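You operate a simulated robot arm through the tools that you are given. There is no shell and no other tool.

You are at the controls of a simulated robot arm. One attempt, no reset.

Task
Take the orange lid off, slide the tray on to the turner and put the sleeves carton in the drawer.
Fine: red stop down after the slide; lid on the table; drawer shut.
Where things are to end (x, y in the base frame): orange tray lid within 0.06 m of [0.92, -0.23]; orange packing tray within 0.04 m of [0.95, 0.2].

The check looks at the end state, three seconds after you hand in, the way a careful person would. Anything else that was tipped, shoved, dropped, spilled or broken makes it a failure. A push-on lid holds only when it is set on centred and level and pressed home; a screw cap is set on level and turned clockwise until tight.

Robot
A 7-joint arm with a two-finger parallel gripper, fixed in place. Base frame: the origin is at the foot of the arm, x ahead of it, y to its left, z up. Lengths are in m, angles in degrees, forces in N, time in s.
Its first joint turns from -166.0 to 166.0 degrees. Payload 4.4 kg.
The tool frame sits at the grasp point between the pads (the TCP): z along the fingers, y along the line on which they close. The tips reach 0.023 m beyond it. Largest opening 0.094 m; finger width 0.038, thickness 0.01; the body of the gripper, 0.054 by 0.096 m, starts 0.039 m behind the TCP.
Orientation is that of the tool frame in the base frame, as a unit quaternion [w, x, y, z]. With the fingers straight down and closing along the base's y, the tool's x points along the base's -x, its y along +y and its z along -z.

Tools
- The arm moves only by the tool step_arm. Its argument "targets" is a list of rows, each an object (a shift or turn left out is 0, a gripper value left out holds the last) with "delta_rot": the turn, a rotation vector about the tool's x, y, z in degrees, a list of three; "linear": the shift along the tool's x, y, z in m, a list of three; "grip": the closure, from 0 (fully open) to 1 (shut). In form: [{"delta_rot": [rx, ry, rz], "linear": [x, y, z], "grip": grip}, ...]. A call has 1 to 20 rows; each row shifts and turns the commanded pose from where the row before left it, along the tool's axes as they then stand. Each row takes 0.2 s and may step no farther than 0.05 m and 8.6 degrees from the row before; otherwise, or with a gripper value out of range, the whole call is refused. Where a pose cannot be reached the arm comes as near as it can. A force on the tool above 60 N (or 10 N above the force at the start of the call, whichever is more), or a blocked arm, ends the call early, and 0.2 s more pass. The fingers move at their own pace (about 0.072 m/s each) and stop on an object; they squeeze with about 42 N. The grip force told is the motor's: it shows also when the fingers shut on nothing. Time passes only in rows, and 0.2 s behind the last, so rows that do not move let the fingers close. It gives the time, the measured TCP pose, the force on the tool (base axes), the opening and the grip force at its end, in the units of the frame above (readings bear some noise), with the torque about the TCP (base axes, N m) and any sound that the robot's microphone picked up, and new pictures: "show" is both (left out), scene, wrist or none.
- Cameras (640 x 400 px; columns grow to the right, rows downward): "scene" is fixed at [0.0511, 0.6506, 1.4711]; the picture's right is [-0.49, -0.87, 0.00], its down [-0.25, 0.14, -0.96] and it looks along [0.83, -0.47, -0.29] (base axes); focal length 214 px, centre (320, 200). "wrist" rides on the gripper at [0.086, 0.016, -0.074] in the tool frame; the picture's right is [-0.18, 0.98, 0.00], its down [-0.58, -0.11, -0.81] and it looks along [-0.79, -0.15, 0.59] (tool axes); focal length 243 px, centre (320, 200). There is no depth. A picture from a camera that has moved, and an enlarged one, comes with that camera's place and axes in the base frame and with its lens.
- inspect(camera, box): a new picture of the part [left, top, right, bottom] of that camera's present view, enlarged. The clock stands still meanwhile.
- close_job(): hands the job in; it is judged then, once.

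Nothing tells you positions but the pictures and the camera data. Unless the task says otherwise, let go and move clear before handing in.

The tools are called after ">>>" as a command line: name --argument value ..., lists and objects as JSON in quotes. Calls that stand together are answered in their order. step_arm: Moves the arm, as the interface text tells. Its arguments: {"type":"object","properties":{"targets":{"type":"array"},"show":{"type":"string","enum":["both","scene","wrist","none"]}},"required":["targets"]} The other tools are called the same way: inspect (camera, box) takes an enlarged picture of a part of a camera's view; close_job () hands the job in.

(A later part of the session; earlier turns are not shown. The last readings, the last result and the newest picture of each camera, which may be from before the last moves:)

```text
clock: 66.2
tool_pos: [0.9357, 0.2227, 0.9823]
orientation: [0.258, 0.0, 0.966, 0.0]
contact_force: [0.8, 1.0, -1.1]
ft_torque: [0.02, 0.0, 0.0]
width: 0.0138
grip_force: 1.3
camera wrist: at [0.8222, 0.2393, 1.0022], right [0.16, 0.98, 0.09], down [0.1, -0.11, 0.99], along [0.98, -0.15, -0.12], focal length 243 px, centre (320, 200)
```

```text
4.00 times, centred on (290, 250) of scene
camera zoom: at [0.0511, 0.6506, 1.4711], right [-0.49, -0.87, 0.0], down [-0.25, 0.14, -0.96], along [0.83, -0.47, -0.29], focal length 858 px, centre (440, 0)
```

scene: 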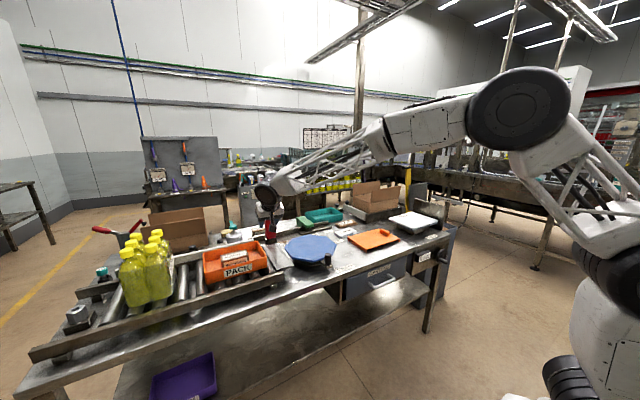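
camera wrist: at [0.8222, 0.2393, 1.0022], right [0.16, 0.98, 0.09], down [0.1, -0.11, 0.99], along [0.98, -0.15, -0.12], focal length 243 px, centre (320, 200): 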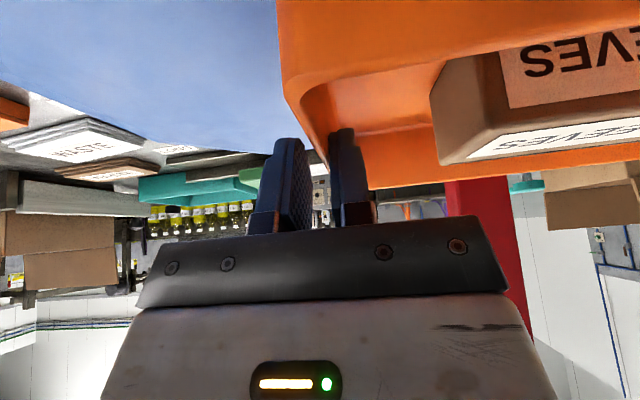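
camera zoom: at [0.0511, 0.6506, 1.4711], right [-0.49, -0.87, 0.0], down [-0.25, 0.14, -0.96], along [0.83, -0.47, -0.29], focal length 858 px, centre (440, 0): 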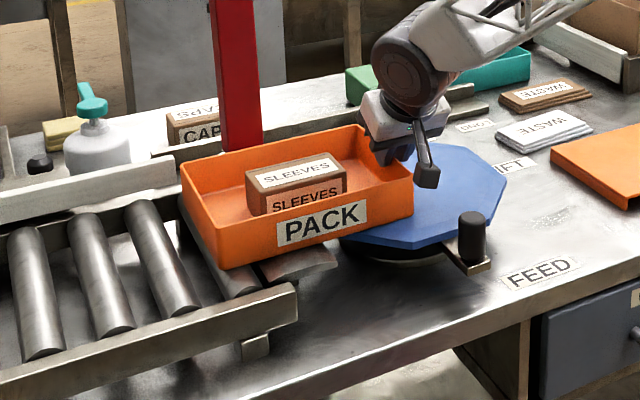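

>>> step_arm --targets '[{"linear": [0, -0.006, 0]}, {"linear": [0, -0.01, 0]}, {"linear": [0, -0.012, 0]}, {"linear": [0, -0.012, 0]}, {"linear": [0, -0.012, 0]}, {"linear": [0, -0.012, 0]}, {"linear": [0, -0.012, 0]}, {"linear": [0, -0.012, 0]}, {"linear": [0, -0.012, 0]}, {"linear": [0, -0.01, 0]}, {"linear": [0, -0.006, 0]}, {"linear": [0, -0.003, 0]}, {"linear": [0, 0, 0]}]'

>>> inspect --camera "scene" --box '[240, 190, 380, 290]'

```text
clock: 69.0
tool_pos: [0.935, 0.1033, 0.9815]
orientation: [0.259, 0.0, 0.966, -0.001]
contact_force: [0.4, 0.9, 0.7]
ft_torque: [0.01, -0.01, -0.04]
width: 0.0134
grip_force: 0.4
camera wrist: at [0.8223, 0.1203, 1.0022], right [0.16, 0.98, 0.09], down [0.1, -0.11, 0.99], along [0.98, -0.15, -0.12], focal length 243 px, centre (320, 200)
```

scene: 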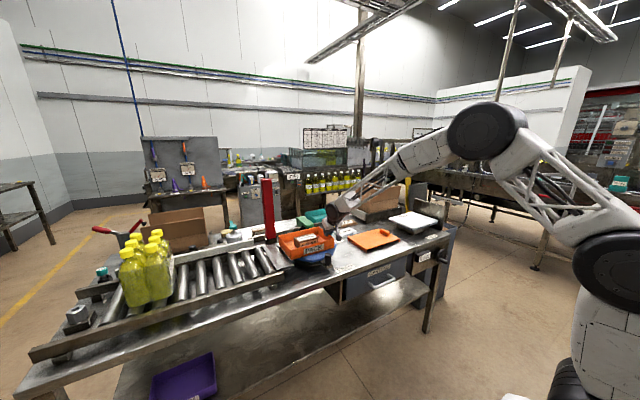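
wrist: 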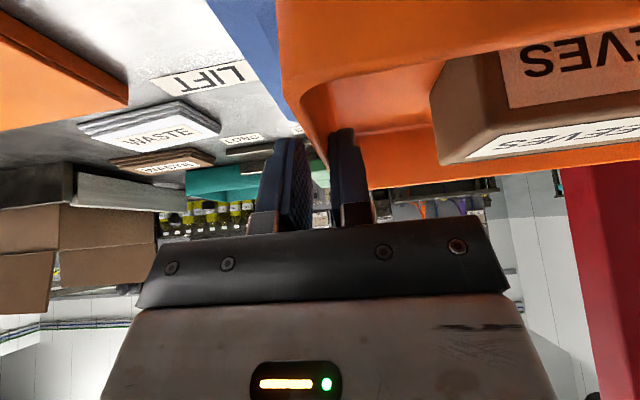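

```text
4.00 times, centred on (310, 240) of scene
camera zoom: at [0.0511, 0.6506, 1.4711], right [-0.49, -0.87, 0.0], down [-0.25, 0.14, -0.96], along [0.83, -0.47, -0.29], focal length 858 px, centre (360, 40)
```

zoom: 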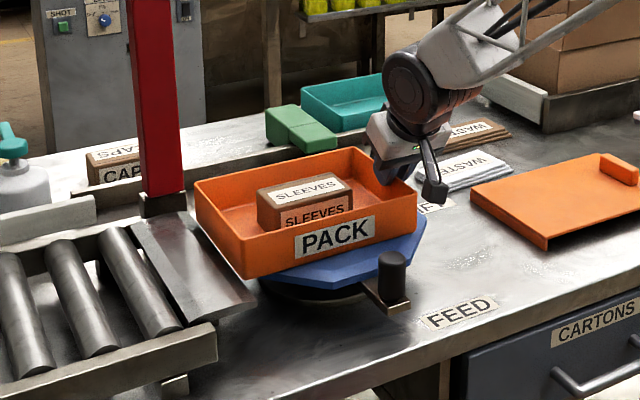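

The tray is on the turner with about 25 mm to go. I finish the slide slowly.

>>> step_arm --targets '[{"linear": [0, -0.004, 0]}, {"linear": [0, -0.006, 0]}, {"linear": [0, -0.006, 0]}, {"linear": [0, -0.005, 0]}, {"linear": [0, -0.003, 0]}, {"linear": [0, -0.002, 0]}, {"linear": [0, 0, 0]}]' --show "wrist"

>>> inspect --camera "scene" --box '[240, 190, 380, 290]'

```text
clock: 70.6
tool_pos: [0.9355, 0.0778, 0.9822]
orientation: [0.259, 0.0, 0.966, 0.0]
contact_force: [0.0, 1.1, 0.3]
ft_torque: [0.0, 0.04, 0.02]
width: 0.0135
grip_force: 0.6
camera wrist: at [0.8224, 0.0946, 1.0024], right [0.16, 0.98, 0.09], down [0.1, -0.11, 0.99], along [0.98, -0.15, -0.12], focal length 243 px, centre (320, 200)
```

wrist: 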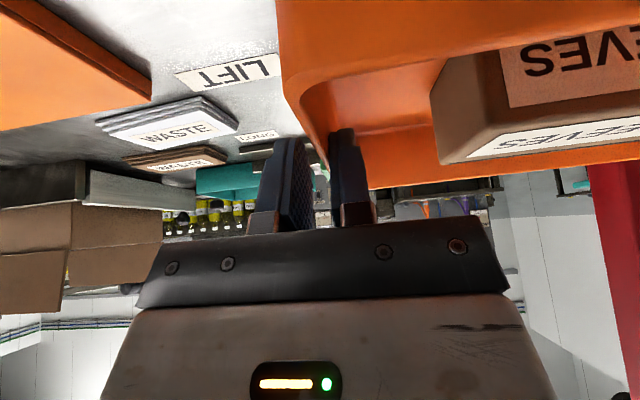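

```text
4.00 times, centred on (310, 240) of scene
camera zoom: at [0.0511, 0.6506, 1.4711], right [-0.49, -0.87, 0.0], down [-0.25, 0.14, -0.96], along [0.83, -0.47, -0.29], focal length 858 px, centre (360, 40)
```

zoom: 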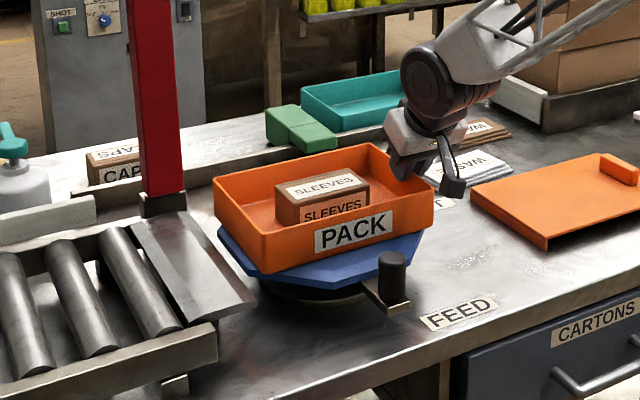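

The tray is centred at about (0.94, 0.195) on the turner. I withdraw the fingers straight up, then move back and pitch up to view the red stop.

>>> step_arm --targets '[{"linear": [0, 0.003, 0], "grip": 0.75}, {"linear": [0, 0, 0], "grip": 0.75}, {"linear": [-0.005, 0, -0.00866]}, {"linear": [-0.01, 0, -0.0173]}, {"linear": [-0.015, 0, -0.026]}, {"linear": [-0.015, 0, -0.026]}, {"linear": [0.0, 0.0, -0.045]}, {"linear": [0.0, 0.0, -0.045]}, {"linear": [0.0, 0.045, 0.0], "grip": 0.3}, {"linear": [0.0, 0.045, 0.0]}, {"linear": [0.0, 0.045, 0.0]}, {"linear": [0.0, 0.045, 0.0]}, {"linear": [0.0, 0.045, 0.0]}, {"linear": [0.0, 0.03, 0.0]}, {"linear": [0, 0, 0]}]'

>>> inspect --camera "scene" --box '[240, 160, 380, 290]'

```text
clock: 73.8
tool_pos: [0.8897, 0.3364, 1.1501]
orientation: [0.26, 0.001, 0.966, 0.0]
contact_force: [-1.3, -1.5, -0.7]
ft_torque: [0.01, 0.01, 0.0]
width: 0.0657
grip_force: 0.0
camera wrist: at [0.7773, 0.3539, 1.1698], right [0.16, 0.98, 0.09], down [0.1, -0.11, 0.99], along [0.98, -0.15, -0.12], focal length 243 px, centre (320, 200)
```

scene: 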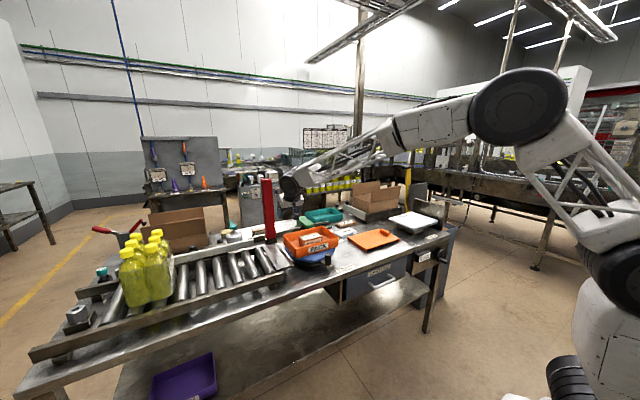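
wrist: 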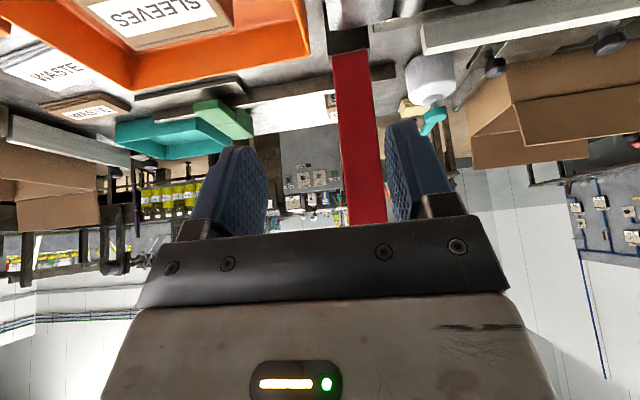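

```text
3.08 times, centred on (310, 225) of scene
camera zoom: at [0.0511, 0.6506, 1.4711], right [-0.49, -0.87, 0.0], down [-0.25, 0.14, -0.96], along [0.83, -0.47, -0.29], focal length 660 px, centre (351, 123)
```

zoom: 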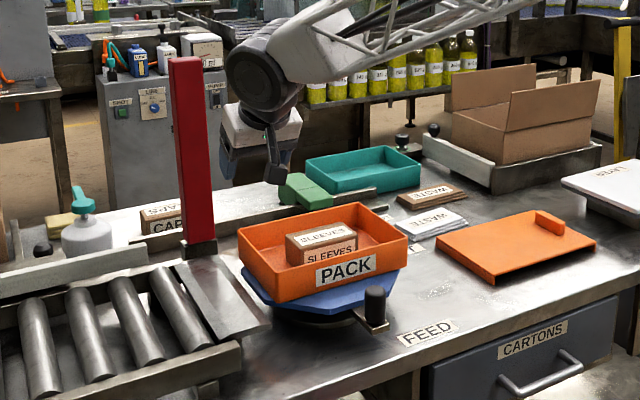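

The post is at about (1.084, 0.368), red part from z = 0.936 to 1.266, about 48 × 30 mm. I'll pitch the tool to 60° and come in front of its top end with the fingers fully open.

>>> step_arm --targets '[{"delta_rot": [0, -7.5, 0], "grip": 0}, {"delta_rot": [0, -7.5, 0]}, {"delta_rot": [0, -7.5, 0]}, {"delta_rot": [0, -7.5, 0]}, {"linear": [-0.038, 0.0107, 0.005]}, {"linear": [-0.038, 0.0107, 0.005]}, {"linear": [-0.038, 0.0107, 0.005]}, {"linear": [0, 0, 0]}]'

>>> inspect --camera "scene" --box '[230, 150, 350, 270]'

```text
clock: 75.6
tool_pos: [0.9597, 0.3683, 1.2428]
orientation: [0.501, 0.0, 0.866, 0.0]
contact_force: [-0.4, -0.2, 0.6]
ft_torque: [-0.01, -0.02, -0.01]
width: 0.0939
grip_force: 0.0
camera wrist: at [0.8514, 0.3851, 1.2035], right [0.09, 0.98, 0.16], down [-0.41, -0.11, 0.91], along [0.91, -0.15, 0.39], focal length 243 px, centre (320, 200)
```

scene: 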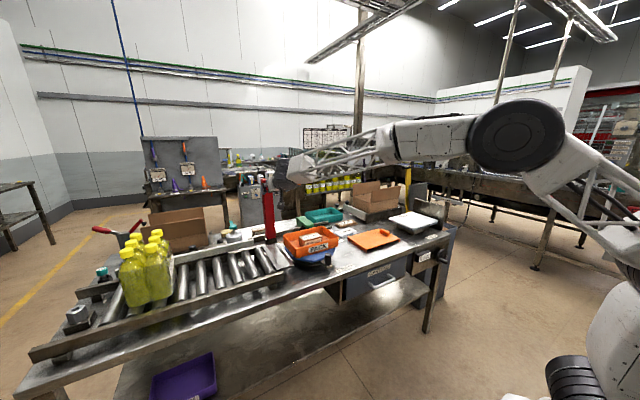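
wrist: 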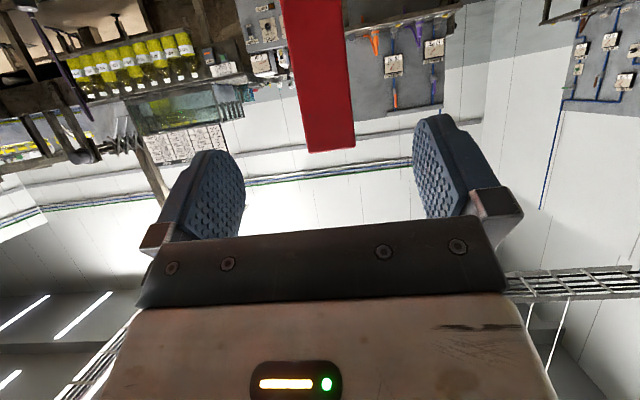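

```text
3.33 times, centred on (290, 210) of scene
camera zoom: at [0.0511, 0.6506, 1.4711], right [-0.49, -0.87, 0.0], down [-0.25, 0.14, -0.96], along [0.83, -0.47, -0.29], focal length 715 px, centre (420, 167)
```

zoom: 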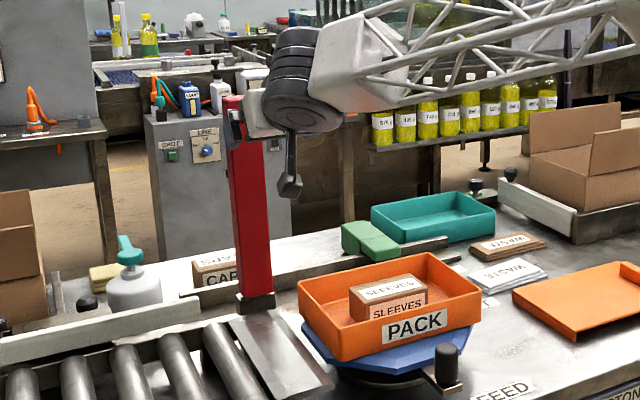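

>>> step_arm --targets '[{"linear": [-0.0133, -0.0005, 0.027]}, {"linear": [-0.0133, -0.0005, 0.027]}, {"linear": [-0.0133, -0.0005, 0.027]}, {"linear": [-0.0066, 0, 0.0135]}, {"linear": [0, 0, 0]}]'

>>> inspect --camera "wrist" --box '[180, 40, 480, 240]'

>>> inspect --camera "scene" --box '[230, 150, 330, 250]'

```text
clock: 76.8
tool_pos: [1.0656, 0.3669, 1.235]
orientation: [0.501, -0.001, 0.866, 0.0]
contact_force: [0.8, 0.7, 0.2]
ft_torque: [-0.02, 0.0, -0.04]
width: 0.0937
grip_force: 0.0
camera wrist: at [0.9566, 0.3834, 1.1955], right [0.09, 0.98, 0.16], down [-0.41, -0.11, 0.91], along [0.91, -0.15, 0.39], focal length 243 px, centre (320, 200)
```

scene: 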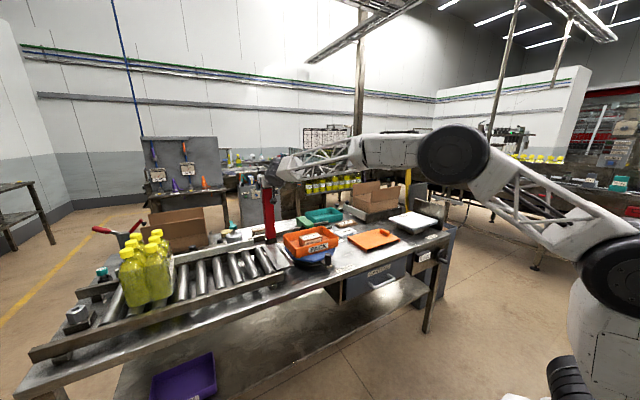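
wrist: 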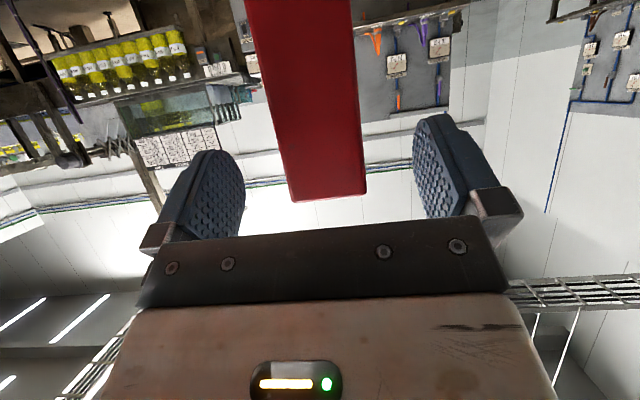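

```text
2.00 times, centred on (330, 140) of wrist
camera zoom: at [0.9566, 0.3834, 1.1955], right [0.09, 0.98, 0.16], down [-0.41, -0.11, 0.91], along [0.91, -0.15, 0.39], focal length 485 px, centre (300, 320)
```

zoom: 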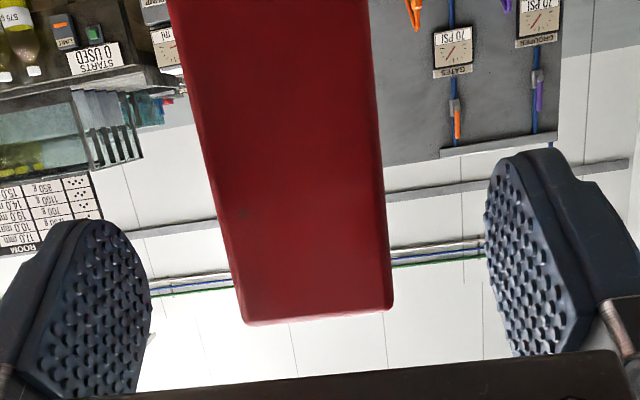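

```text
4.00 times, centred on (280, 200) of scene
camera zoom: at [0.0511, 0.6506, 1.4711], right [-0.49, -0.87, 0.0], down [-0.25, 0.14, -0.96], along [0.83, -0.47, -0.29], focal length 858 px, centre (480, 200)
```

zoom: 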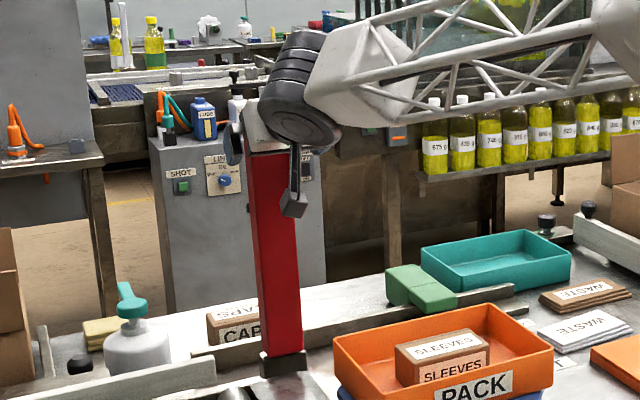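

The top end of the post is between the fingers; its near face is at about x = 1.09, top at about z = 1.257. I move 30 mm further in and close.

>>> step_arm --targets '[{"linear": [-0.0075, 0.001, 0.013]}, {"linear": [-0.0075, 0, 0.013]}, {"linear": [0, 0, 0]}]' --show "none"

>>> inspect --camera "wrist" --box '[180, 40, 480, 240]'

>>> inspect --camera "scene" --box '[240, 160, 310, 250]'

```text
clock: 77.6
tool_pos: [1.0954, 0.3675, 1.2336]
orientation: [0.5, 0.0, 0.866, 0.0]
contact_force: [0.0, 0.3, 0.2]
ft_torque: [0.03, 0.02, -0.02]
width: 0.0939
grip_force: 0.0
```

```text
2.00 times, centred on (330, 140) of wrist
camera zoom: at [0.9866, 0.3842, 1.1956], right [0.09, 0.98, 0.16], down [-0.41, -0.11, 0.91], along [0.91, -0.15, 0.39], focal length 485 px, centre (300, 320)
```

zoom: 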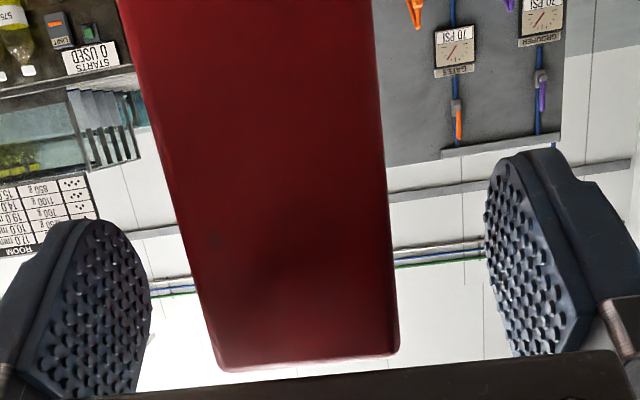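

```text
4.44 times, centred on (275, 205) of scene
camera zoom: at [0.0511, 0.6506, 1.4711], right [-0.49, -0.87, 0.0], down [-0.25, 0.14, -0.96], along [0.83, -0.47, -0.29], focal length 953 px, centre (520, 178)
```

zoom: 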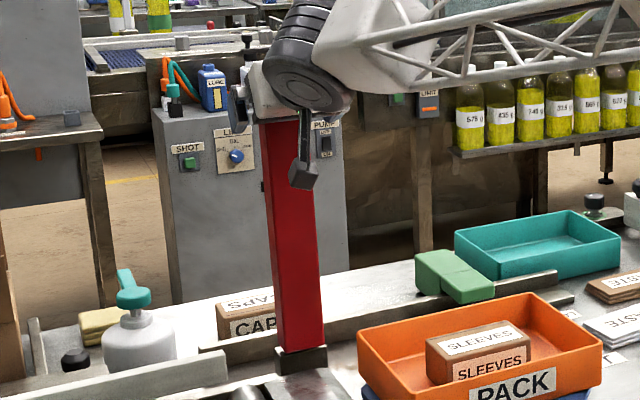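

>>> step_arm --targets '[{"linear": [-0.003, 0, 0.0052]}, {"linear": [-0.003, 0, 0.0052]}, {"linear": [0, 0, 0]}]' --show "none"

>>> inspect --camera "wrist" --box '[180, 40, 480, 240]'

```text
clock: 78.4
tool_pos: [1.1087, 0.3674, 1.2343]
orientation: [0.5, 0.0, 0.866, 0.0]
contact_force: [0.3, 0.0, -0.2]
ft_torque: [0.03, -0.03, 0.03]
width: 0.0938
grip_force: 0.0
```

```text
2.00 times, centred on (330, 140) of wrist
camera zoom: at [0.9985, 0.384, 1.1956], right [0.09, 0.98, 0.16], down [-0.41, -0.11, 0.91], along [0.91, -0.15, 0.39], focal length 485 px, centre (300, 320)
```

zoom: 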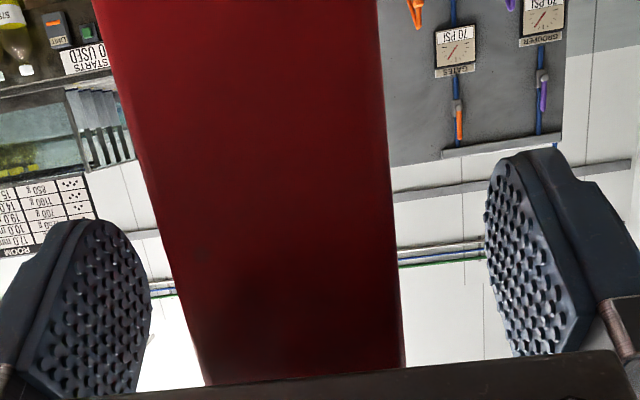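

The post is well between the pads now. I close on it.

>>> step_arm --targets '[{"grip": 1}, {"grip": 1}, {"grip": 1}, {"grip": 1}]' --show "wrist"

```text
clock: 79.4
tool_pos: [1.1078, 0.3653, 1.2346]
orientation: [0.5, 0.001, 0.866, -0.001]
contact_force: [1.8, -36.0, -1.1]
ft_torque: [-0.82, -0.44, -0.06]
width: 0.0497
grip_force: 45.4
camera wrist: at [0.9989, 0.3821, 1.1957], right [0.09, 0.98, 0.16], down [-0.41, -0.11, 0.91], along [0.91, -0.15, 0.39], focal length 243 px, centre (320, 200)
```

wrist: 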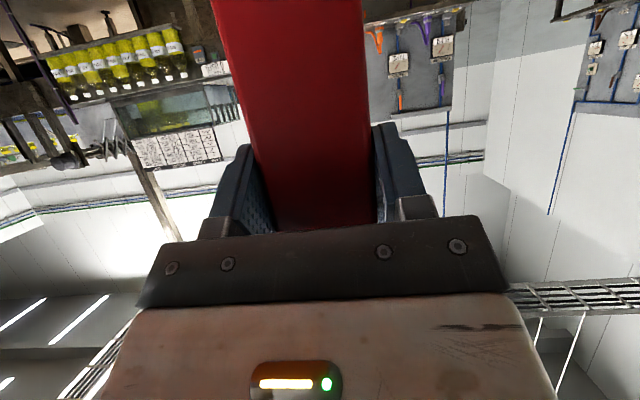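

The grip is on (50 mm) but with a sideways load of 36 N, so the post sits a bit to the right of my centre; I shift -y a little to relieve it.

>>> step_arm --targets '[{"linear": [0, -0.002, 0]}, {"linear": [0, 0, 0]}]' --show "none"

```text
clock: 80.0
tool_pos: [1.1082, 0.365, 1.2339]
orientation: [0.5, 0.0, 0.866, 0.0]
contact_force: [3.9, -24.4, -2.2]
ft_torque: [-0.44, -0.99, -0.13]
width: 0.0499
grip_force: 44.8
```

>>> step_arm --targets '[{"linear": [0, -0.002, 0]}, {"linear": [0, -0.002, 0]}, {"linear": [0, 0, 0]}]' --show "none"

```text
clock: 80.8
tool_pos: [1.1069, 0.3651, 1.2348]
orientation: [0.5, -0.001, 0.866, 0.002]
contact_force: [-0.5, 34.7, 1.2]
ft_torque: [-0.5, 0.06, -0.23]
width: 0.0499
grip_force: 45.2
```

>>> step_arm --targets '[{"linear": [0, 0.0023, 0]}, {"linear": [0, 0, 0]}]' --show "none"

```text
clock: 81.4
tool_pos: [1.1067, 0.365, 1.2347]
orientation: [0.501, -0.001, 0.865, 0.001]
contact_force: [-5.1, 38.5, 1.3]
ft_torque: [-0.27, 1.53, -0.08]
width: 0.0501
grip_force: 45.1
```

>>> step_arm --targets '[{"linear": [0, 0.0015, 0]}, {"linear": [0, 0, 0]}]' --show "none"

```text
clock: 82.0
tool_pos: [1.1059, 0.3656, 1.2342]
orientation: [0.5, 0.0, 0.866, 0.0]
contact_force: [-0.7, 28.1, 1.4]
ft_torque: [-0.49, 0.39, 0.27]
width: 0.0498
grip_force: 45.8
```

>>> step_arm --targets '[{"linear": [0, 0.0015, 0]}, {"linear": [0, 0, 0]}]' --show "none"

```text
clock: 82.6
tool_pos: [1.1079, 0.3645, 1.2345]
orientation: [0.5, 0.001, 0.866, 0.0]
contact_force: [-3.0, 1.0, 0.8]
ft_torque: [-0.73, 0.6, 0.04]
width: 0.0497
grip_force: 45.5
```

Side load is relieved. Now I start to pull the top of the post toward -x along its arc, a few degrees first, watching the force.

>>> step_arm --targets '[{"linear": [0.0035, 0, -0.0058]}, {"linear": [0.0035, 0, -0.0058]}, {"linear": [0.0037, 0, -0.0056]}, {"linear": [0.0037, 0, -0.0056]}, {"linear": [0, 0, 0]}]'

>>> inspect --camera "scene" --box '[230, 150, 330, 260]'

```text
clock: 83.8
tool_pos: [1.0801, 0.3653, 1.2342]
orientation: [0.5, 0.001, 0.866, 0.0]
contact_force: [5.1, -33.1, 4.4]
ft_torque: [-0.93, -1.37, -0.09]
width: 0.05
grip_force: 45.0
camera wrist: at [0.972, 0.3821, 1.1949], right [0.09, 0.98, 0.16], down [-0.41, -0.11, 0.91], along [0.91, -0.15, 0.39], focal length 243 px, centre (320, 200)
```

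scene: 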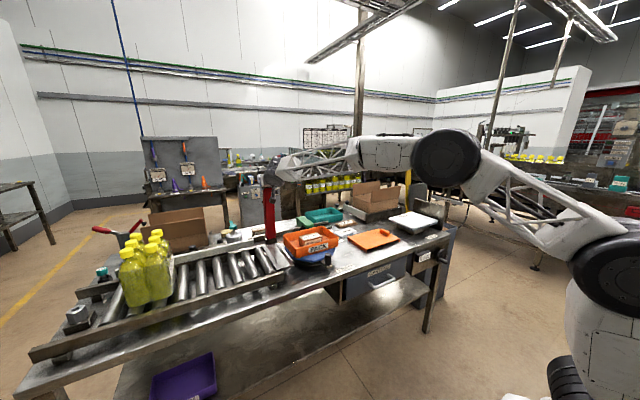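
wrist: 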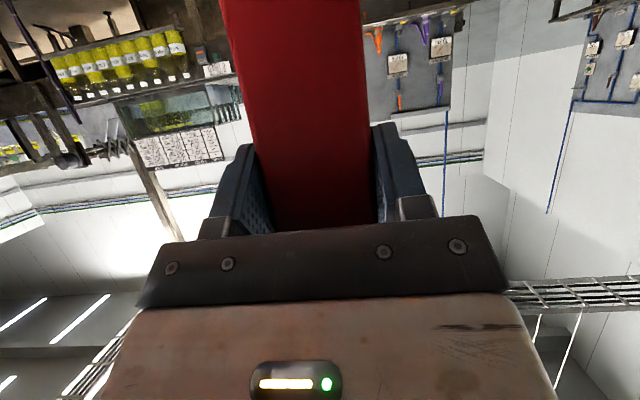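

```text
3.64 times, centred on (280, 205) of scene
camera zoom: at [0.0511, 0.6506, 1.4711], right [-0.49, -0.87, 0.0], down [-0.25, 0.14, -0.96], along [0.83, -0.47, -0.29], focal length 780 px, centre (466, 182)
```

zoom: 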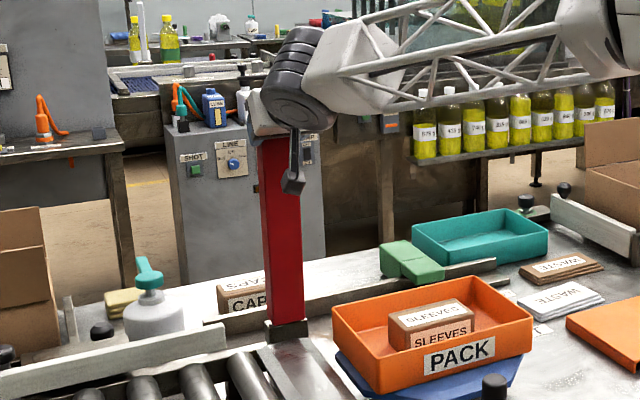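

The post is turning with the gripper. I continue along the arc to about 20°, nudging y slightly to ease the side load.

>>> step_arm --targets '[{"linear": [0.0082, -0.001, -0.0107]}, {"linear": [0.0082, 0, -0.0107]}, {"linear": [0.00915, 0, -0.00995]}, {"linear": [0.00915, 0, -0.00995]}, {"linear": [0, 0, 0]}]' --show "wrist"

>>> inspect --camera "scene" --box '[230, 150, 330, 260]'

```text
clock: 85.0
tool_pos: [1.0268, 0.3642, 1.2234]
orientation: [0.501, 0.0, 0.865, 0.0]
contact_force: [2.5, -29.2, 2.1]
ft_torque: [-0.73, -1.27, 0.19]
width: 0.05
grip_force: 45.4
camera wrist: at [0.9185, 0.3819, 1.1848], right [0.09, 0.98, 0.16], down [-0.41, -0.11, 0.91], along [0.91, -0.15, 0.39], focal length 243 px, centre (320, 200)
```

wrist: 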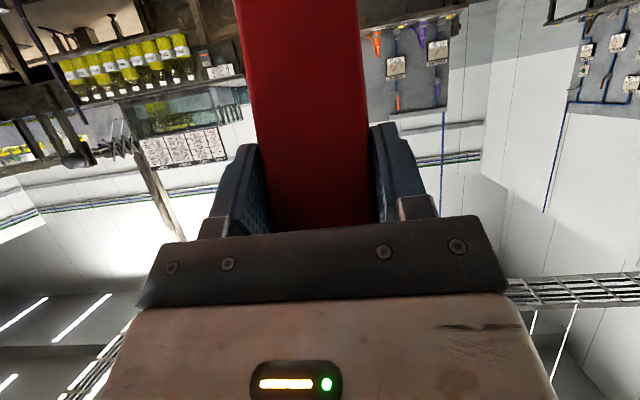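

```text
3.64 times, centred on (280, 205) of scene
camera zoom: at [0.0511, 0.6506, 1.4711], right [-0.49, -0.87, 0.0], down [-0.25, 0.14, -0.96], along [0.83, -0.47, -0.29], focal length 780 px, centre (466, 182)
```

zoom: 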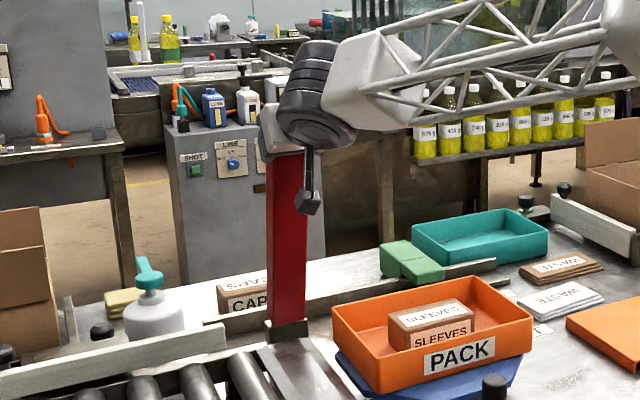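

>>> step_arm --targets '[{"linear": [0.00995, -0.001, -0.00915]}, {"linear": [0.00995, 0, -0.00915]}, {"linear": [0.0107, 0, -0.0082]}, {"linear": [0.0107, 0, -0.0082]}, {"linear": [0.0114, 0, -0.0072]}, {"linear": [0.0114, 0, -0.0072]}, {"linear": [0, 0, 0]}]' --show "wrist"

>>> inspect --camera "scene" --box '[230, 150, 350, 270]'

```text
clock: 86.6
tool_pos: [0.9525, 0.3648, 1.1913]
orientation: [0.5, 0.0, 0.866, 0.0]
contact_force: [11.3, 3.5, -12.9]
ft_torque: [-0.02, -0.97, 0.22]
width: 0.0497
grip_force: 44.5
camera wrist: at [0.8436, 0.3818, 1.1534], right [0.09, 0.98, 0.16], down [-0.41, -0.11, 0.91], along [0.91, -0.15, 0.39], focal length 243 px, centre (320, 200)
```

wrist: 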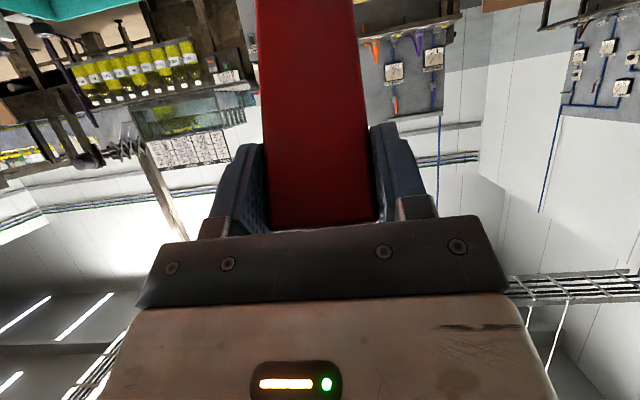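

```text
3.33 times, centred on (290, 210) of scene
camera zoom: at [0.0511, 0.6506, 1.4711], right [-0.49, -0.87, 0.0], down [-0.25, 0.14, -0.96], along [0.83, -0.47, -0.29], focal length 715 px, centre (420, 167)
```

zoom: 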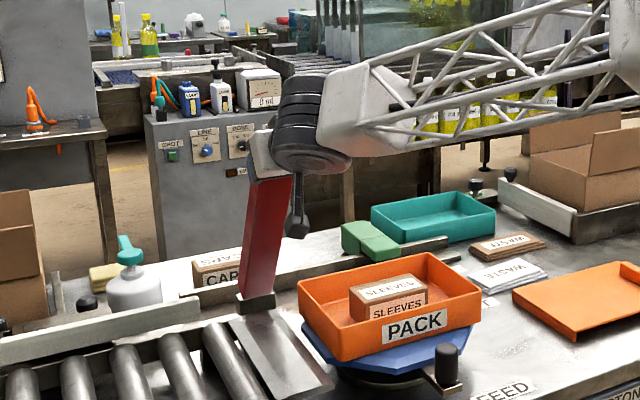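

>>> step_arm --targets '[{"linear": [0.01323, 0, -0.0055]}, {"linear": [0.01323, 0, -0.0055]}, {"linear": [0.01208, 0, -0.0045]}, {"linear": [0.01208, 0, -0.0045]}, {"linear": [0.01238, 0, -0.0034]}, {"linear": [0.01238, 0, -0.0034]}, {"linear": [0, 0, 0]}]' --show "wrist"

>>> inspect --camera "scene" --box '[230, 150, 350, 270]'

```text
clock: 88.2
tool_pos: [0.8904, 0.3654, 1.1418]
orientation: [0.501, 0.0, 0.866, 0.0]
contact_force: [-0.5, 12.2, 5.1]
ft_torque: [-0.44, -1.36, 0.18]
width: 0.0499
grip_force: 45.2
camera wrist: at [0.7825, 0.3819, 1.1026], right [0.09, 0.98, 0.16], down [-0.41, -0.11, 0.91], along [0.91, -0.15, 0.39], focal length 243 px, centre (320, 200)
```

wrist: 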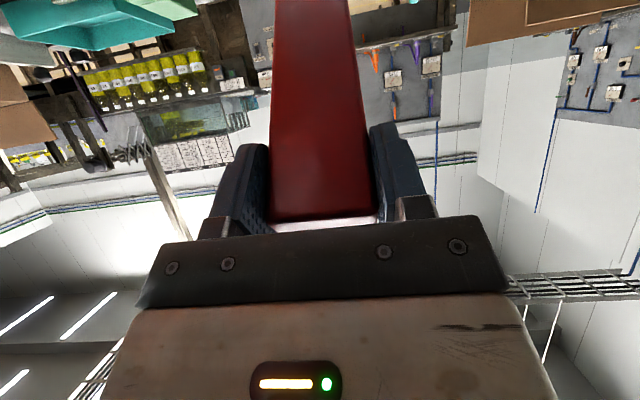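

```text
3.33 times, centred on (290, 210) of scene
camera zoom: at [0.0511, 0.6506, 1.4711], right [-0.49, -0.87, 0.0], down [-0.25, 0.14, -0.96], along [0.83, -0.47, -0.29], focal length 715 px, centre (420, 167)
```

zoom: 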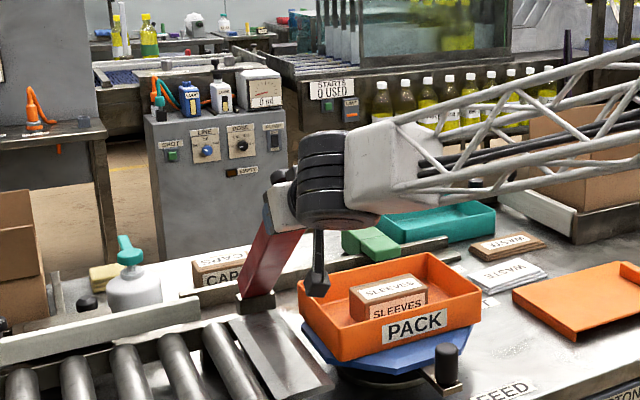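

>>> step_arm --targets '[{"linear": [0.0127, 0, -0.0024]}, {"linear": [0.0127, 0, -0.0024]}, {"linear": [0.01278, 0, -0.0012]}, {"linear": [0.01278, 0, -0.0012]}, {"linear": [0.0129, 0, 0]}, {"linear": [0.0129, 0, 0]}, {"linear": [0, 0, 0]}]' --show "wrist"

>>> inspect --camera "scene" --box '[230, 170, 350, 290]'

```text
clock: 89.8
tool_pos: [0.8468, 0.3647, 1.079]
orientation: [0.5, 0.001, 0.866, 0.0]
contact_force: [12.5, 17.2, -2.2]
ft_torque: [-0.32, -1.37, 0.27]
width: 0.0498
grip_force: 45.4
camera wrist: at [0.7387, 0.3818, 1.0393], right [0.09, 0.98, 0.16], down [-0.41, -0.11, 0.91], along [0.91, -0.15, 0.39], focal length 243 px, centre (320, 200)
```

wrist: 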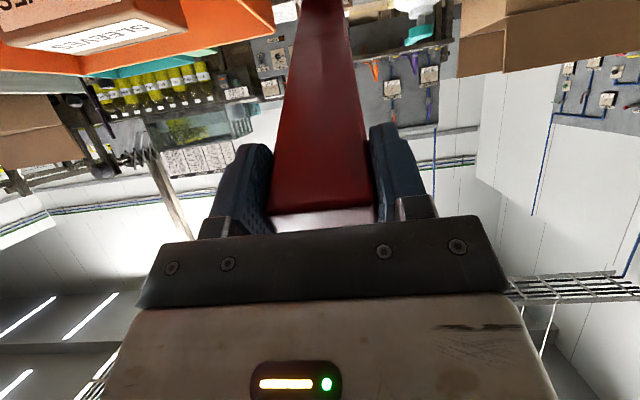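

```text
3.33 times, centred on (290, 230) of scene
camera zoom: at [0.0511, 0.6506, 1.4711], right [-0.49, -0.87, 0.0], down [-0.25, 0.14, -0.96], along [0.83, -0.47, -0.29], focal length 715 px, centre (420, 100)
```

zoom: 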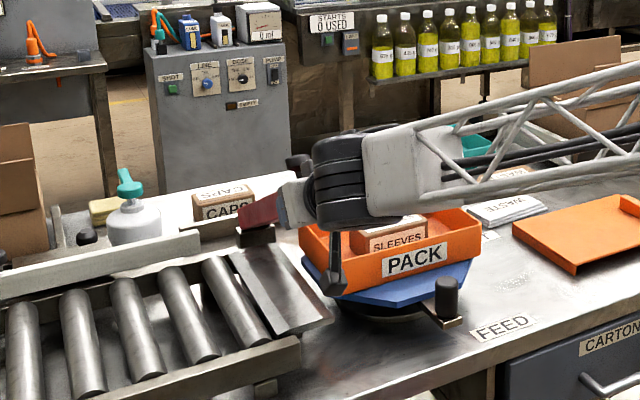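

>>> step_arm --targets '[{"linear": [0.01276, 0, 0.0017], "delta_rot": [0, 5, 0]}, {"linear": [0.0126, 0, 0.0024], "delta_rot": [0, 5, 0]}, {"linear": [0.0122, 0, 0.0039], "delta_rot": [0, 5, 0]}, {"linear": [0.0116, 0, 0.0056], "delta_rot": [0, 5, 0]}, {"linear": [0.0106, 0, 0.007]}, {"linear": [0, 0, 0]}]' --show "wrist"

>>> inspect --camera "scene" --box '[230, 170, 350, 290]'

```text
clock: 91.2
tool_pos: [0.8231, 0.364, 1.0175]
orientation: [0.342, 0.0, 0.94, -0.001]
contact_force: [-2.6, 10.2, 3.4]
ft_torque: [0.26, -0.79, 0.9]
width: 0.0502
grip_force: 45.0
camera wrist: at [0.7086, 0.3818, 1.0178], right [0.14, 0.98, 0.12], down [-0.07, -0.11, 0.99], along [0.99, -0.15, 0.06], focal length 243 px, centre (320, 200)
```

wrist: 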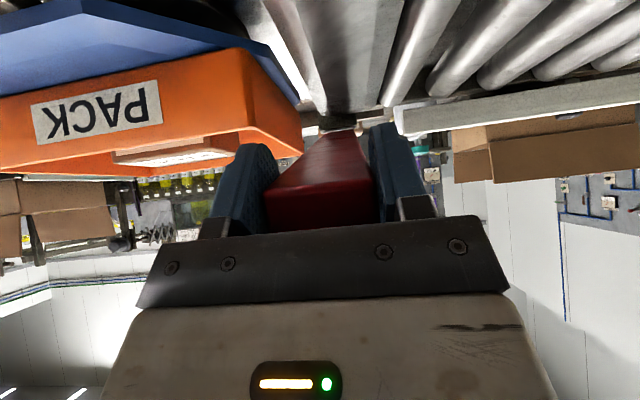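

```text
3.33 times, centred on (290, 230) of scene
camera zoom: at [0.0511, 0.6506, 1.4711], right [-0.49, -0.87, 0.0], down [-0.25, 0.14, -0.96], along [0.83, -0.47, -0.29], focal length 715 px, centre (420, 100)
```

zoom: 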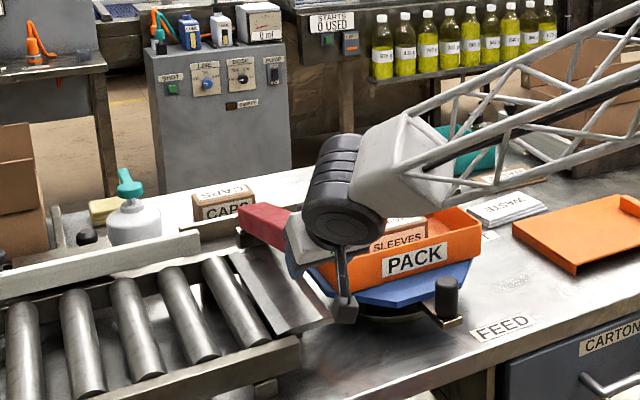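

>>> step_arm --targets '[{"linear": [0.0105, 0, 0.0075]}, {"linear": [0.01, 0, 0.0079]}, {"linear": [0.0097, 0, 0.0084]}, {"linear": [0, 0, 0]}]' --show "wrist"

>>> inspect --camera "scene" --box '[230, 190, 330, 290]'

```text
clock: 92.1
tool_pos: [0.8145, 0.3635, 0.9829]
orientation: [0.342, 0.001, 0.94, 0.0]
contact_force: [-34.6, -10.8, 12.3]
ft_torque: [-0.72, -2.88, 0.24]
width: 0.0499
grip_force: 44.9
stopped in row 4: the force on the tool passed its limit at 62 N (the readings are from after the stop); the commanded pose is now the measured one
camera wrist: at [0.7001, 0.3819, 0.9827], right [0.14, 0.98, 0.12], down [-0.07, -0.11, 0.99], along [0.99, -0.15, 0.06], focal length 243 px, centre (320, 200)
```

wrist: 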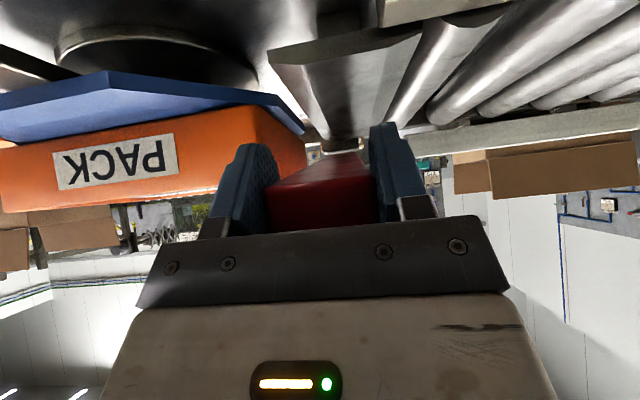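

```text
4.00 times, centred on (280, 240) of scene
camera zoom: at [0.0511, 0.6506, 1.4711], right [-0.49, -0.87, 0.0], down [-0.25, 0.14, -0.96], along [0.83, -0.47, -0.29], focal length 858 px, centre (480, 40)
```

zoom: 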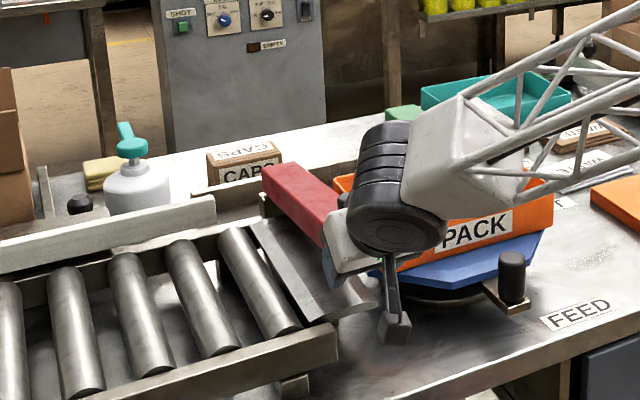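

The move was halted at 62 N with the bar about 83° over. I look closely to see whether it has reached its rest or something is touching.

>>> inspect --camera "scene" --box '[255, 215, 320, 265]'

>>> inspect --camera "wrist" --box '[200, 0, 480, 240]'

>>> step_arm --targets '[{"linear": [0, 0, 0]}]' --show "none"

```text
8.00 times, centred on (288, 240) of scene
camera zoom: at [0.0511, 0.6506, 1.4711], right [-0.49, -0.87, 0.0], down [-0.25, 0.14, -0.96], along [0.83, -0.47, -0.29], focal length 1716 px, centre (580, -120)
```

zoom: 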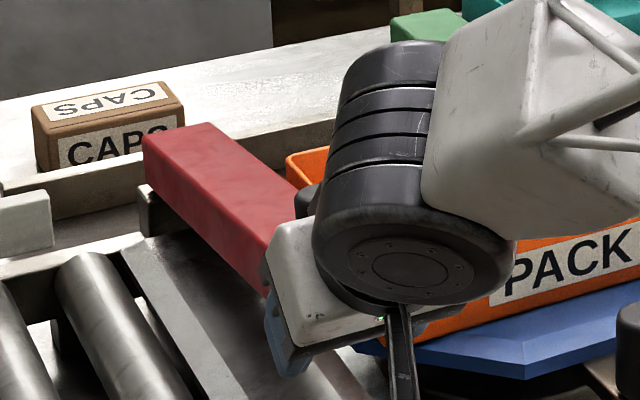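

```text
1.67 times, centred on (340, 120) of wrist
camera zoom: at [0.7001, 0.3819, 0.9827], right [0.14, 0.98, 0.12], down [-0.07, -0.11, 0.99], along [0.99, -0.15, 0.06], focal length 404 px, centre (287, 333)
```

zoom: 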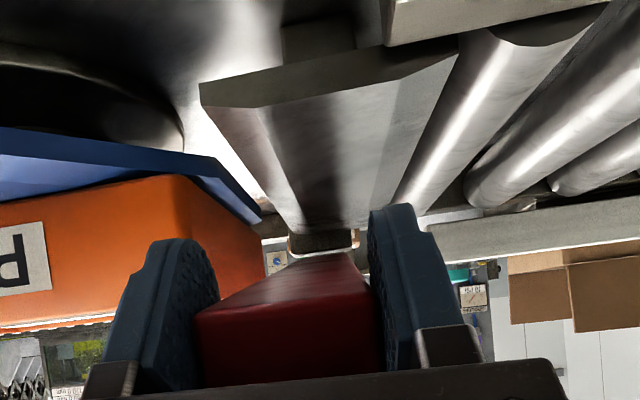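

```text
clock: 92.5
tool_pos: [0.8142, 0.3645, 0.9833]
orientation: [0.343, 0.0, 0.939, 0.001]
contact_force: [-49.3, -15.2, 16.5]
ft_torque: [-0.55, -3.92, 0.09]
width: 0.0498
grip_force: 44.8
```

The force is mainly along the bar (compression), likely from a small command offset while clamped. I relieve it with a small move outward along the bar and re-read.

>>> step_arm --targets '[{"linear": [0.0015, 0, -0.0013]}, {"linear": [0, 0, 0]}]' --show "none"

```text
clock: 93.1
tool_pos: [0.8141, 0.3657, 0.9818]
orientation: [0.343, 0.001, 0.939, 0.0]
contact_force: [18.5, -2.7, 3.2]
ft_torque: [-0.53, -1.41, 0.51]
width: 0.05
grip_force: 45.0
```

That fixed it, and there is no upward resistance, so the bar is not at its rest yet. I continue down in small steps.

>>> step_arm --targets '[{"linear": [0.0042, 0, 0.0043]}, {"linear": [0, 0, 0]}]' --show "none"

>>> step_arm --targets '[{"linear": [0.0042, 0, 0.0043]}, {"linear": [0, 0, 0]}]' --show "none"

```text
clock: 93.7
tool_pos: [0.8134, 0.3648, 0.9768]
orientation: [0.342, 0.0, 0.94, 0.0]
contact_force: [-23.9, -15.0, 15.6]
ft_torque: [-0.48, -4.15, 0.1]
width: 0.0499
grip_force: 45.1
```

```text
clock: 94.1
tool_pos: [0.8121, 0.366, 0.9729]
orientation: [0.343, 0.0, 0.939, 0.0]
contact_force: [-38.6, -15.7, 11.8]
ft_torque: [0.57, -2.99, 0.44]
width: 0.0498
grip_force: 44.8
stopped in row 2: the force on the tool passed its limit at 69 N (the readings are from after the stop); the commanded pose is now the measured one
```

The bar's end corner is bearing on the gripper palm, which explains the forces. I turn the tool more upright (palm away from the bar end) and ease off before letting the bar settle.

>>> step_arm --targets '[{"linear": [0.0008, 0, -0.0006], "delta_rot": [0, 4, 0]}, {"delta_rot": [0, 4, 0]}, {"delta_rot": [0, 4, 0]}, {"linear": [0, 0, 0]}]' --show "wrist"

```text
clock: 94.4
tool_pos: [0.8115, 0.3647, 0.9738]
orientation: [0.338, 0.001, 0.941, -0.001]
contact_force: [-39.5, -15.8, 14.6]
ft_torque: [-0.36, -3.43, 0.12]
width: 0.0498
grip_force: 45.3
stopped in row 1: the force on the tool passed its limit at 74 N (the readings are from after the stop); the commanded pose is now the measured one
camera wrist: at [0.6971, 0.3819, 0.9763], right [0.14, 0.98, 0.12], down [-0.06, -0.11, 0.99], along [0.99, -0.15, 0.05], focal length 243 px, centre (320, 200)
```

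wrist: 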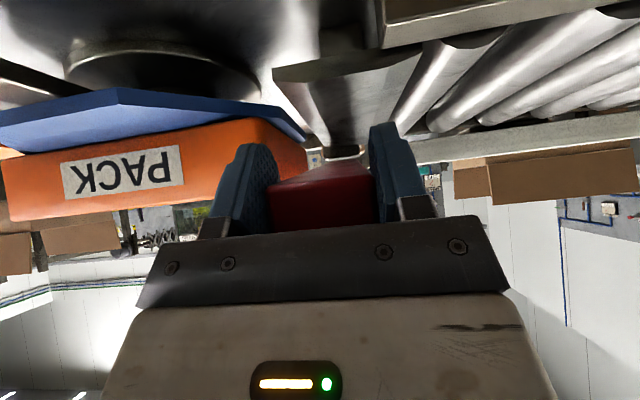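

>>> step_arm --targets '[{"linear": [0.0019, 0, -0.0016]}, {"linear": [0, 0, 0]}]' --show "none"

```text
clock: 95.0
tool_pos: [0.811, 0.3648, 0.9732]
orientation: [0.338, 0.0, 0.941, 0.0]
contact_force: [37.1, 0.2, -2.4]
ft_torque: [-0.79, 0.18, 0.51]
width: 0.05
grip_force: 45.4
```

>>> step_arm --targets '[{"linear": [-0.0008, 0, 0.0007]}, {"linear": [0, 0, 0]}]' --show "none"

```text
clock: 95.6
tool_pos: [0.8104, 0.3653, 0.974]
orientation: [0.338, 0.0, 0.941, 0.0]
contact_force: [4.1, -10.6, 4.6]
ft_torque: [0.54, -1.42, 0.25]
width: 0.05
grip_force: 45.2
```

Forces are near zero. Now I open the fingers just slightly to see whether the bar stays or settles.

>>> step_arm --targets '[{"grip": 0.4}, {"grip": 0.4}, {"grip": 0.4}]' --show "wrist"

>>> inspect --camera "scene" --box '[255, 215, 320, 265]'

>>> inspect --camera "wrist" --box '[200, 0, 480, 240]'

```text
clock: 96.4
tool_pos: [0.8101, 0.3665, 0.9737]
orientation: [0.338, 0.0, 0.941, 0.0]
contact_force: [-1.2, 1.0, -0.3]
ft_torque: [-0.02, -0.1, -0.01]
width: 0.0562
grip_force: 0.1
camera wrist: at [0.696, 0.3821, 0.9749], right [0.14, 0.98, 0.12], down [-0.06, -0.11, 0.99], along [0.99, -0.15, 0.05], focal length 243 px, centre (320, 200)
```

wrist: 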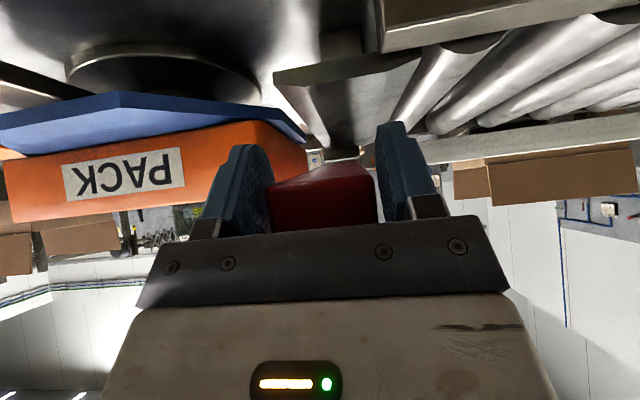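

```text
8.00 times, centred on (288, 240) of scene
camera zoom: at [0.0511, 0.6506, 1.4711], right [-0.49, -0.87, 0.0], down [-0.25, 0.14, -0.96], along [0.83, -0.47, -0.29], focal length 1716 px, centre (580, -120)
```

zoom: 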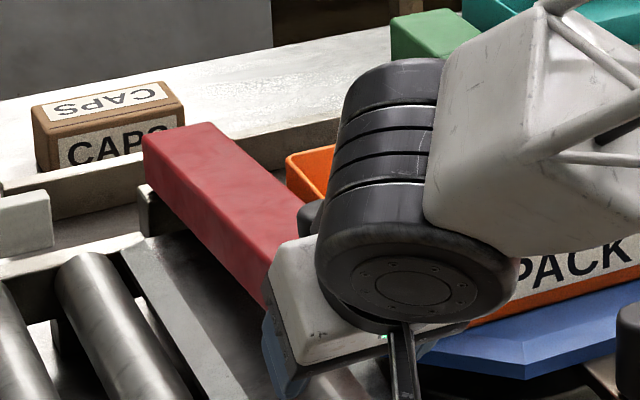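

```text
1.67 times, centred on (340, 120) of wrist
camera zoom: at [0.696, 0.3821, 0.9749], right [0.14, 0.98, 0.12], down [-0.06, -0.11, 0.99], along [0.99, -0.15, 0.05], focal length 404 px, centre (287, 333)
```

zoom: 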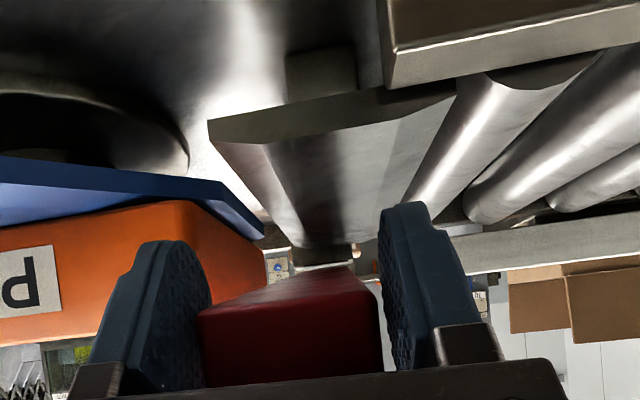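

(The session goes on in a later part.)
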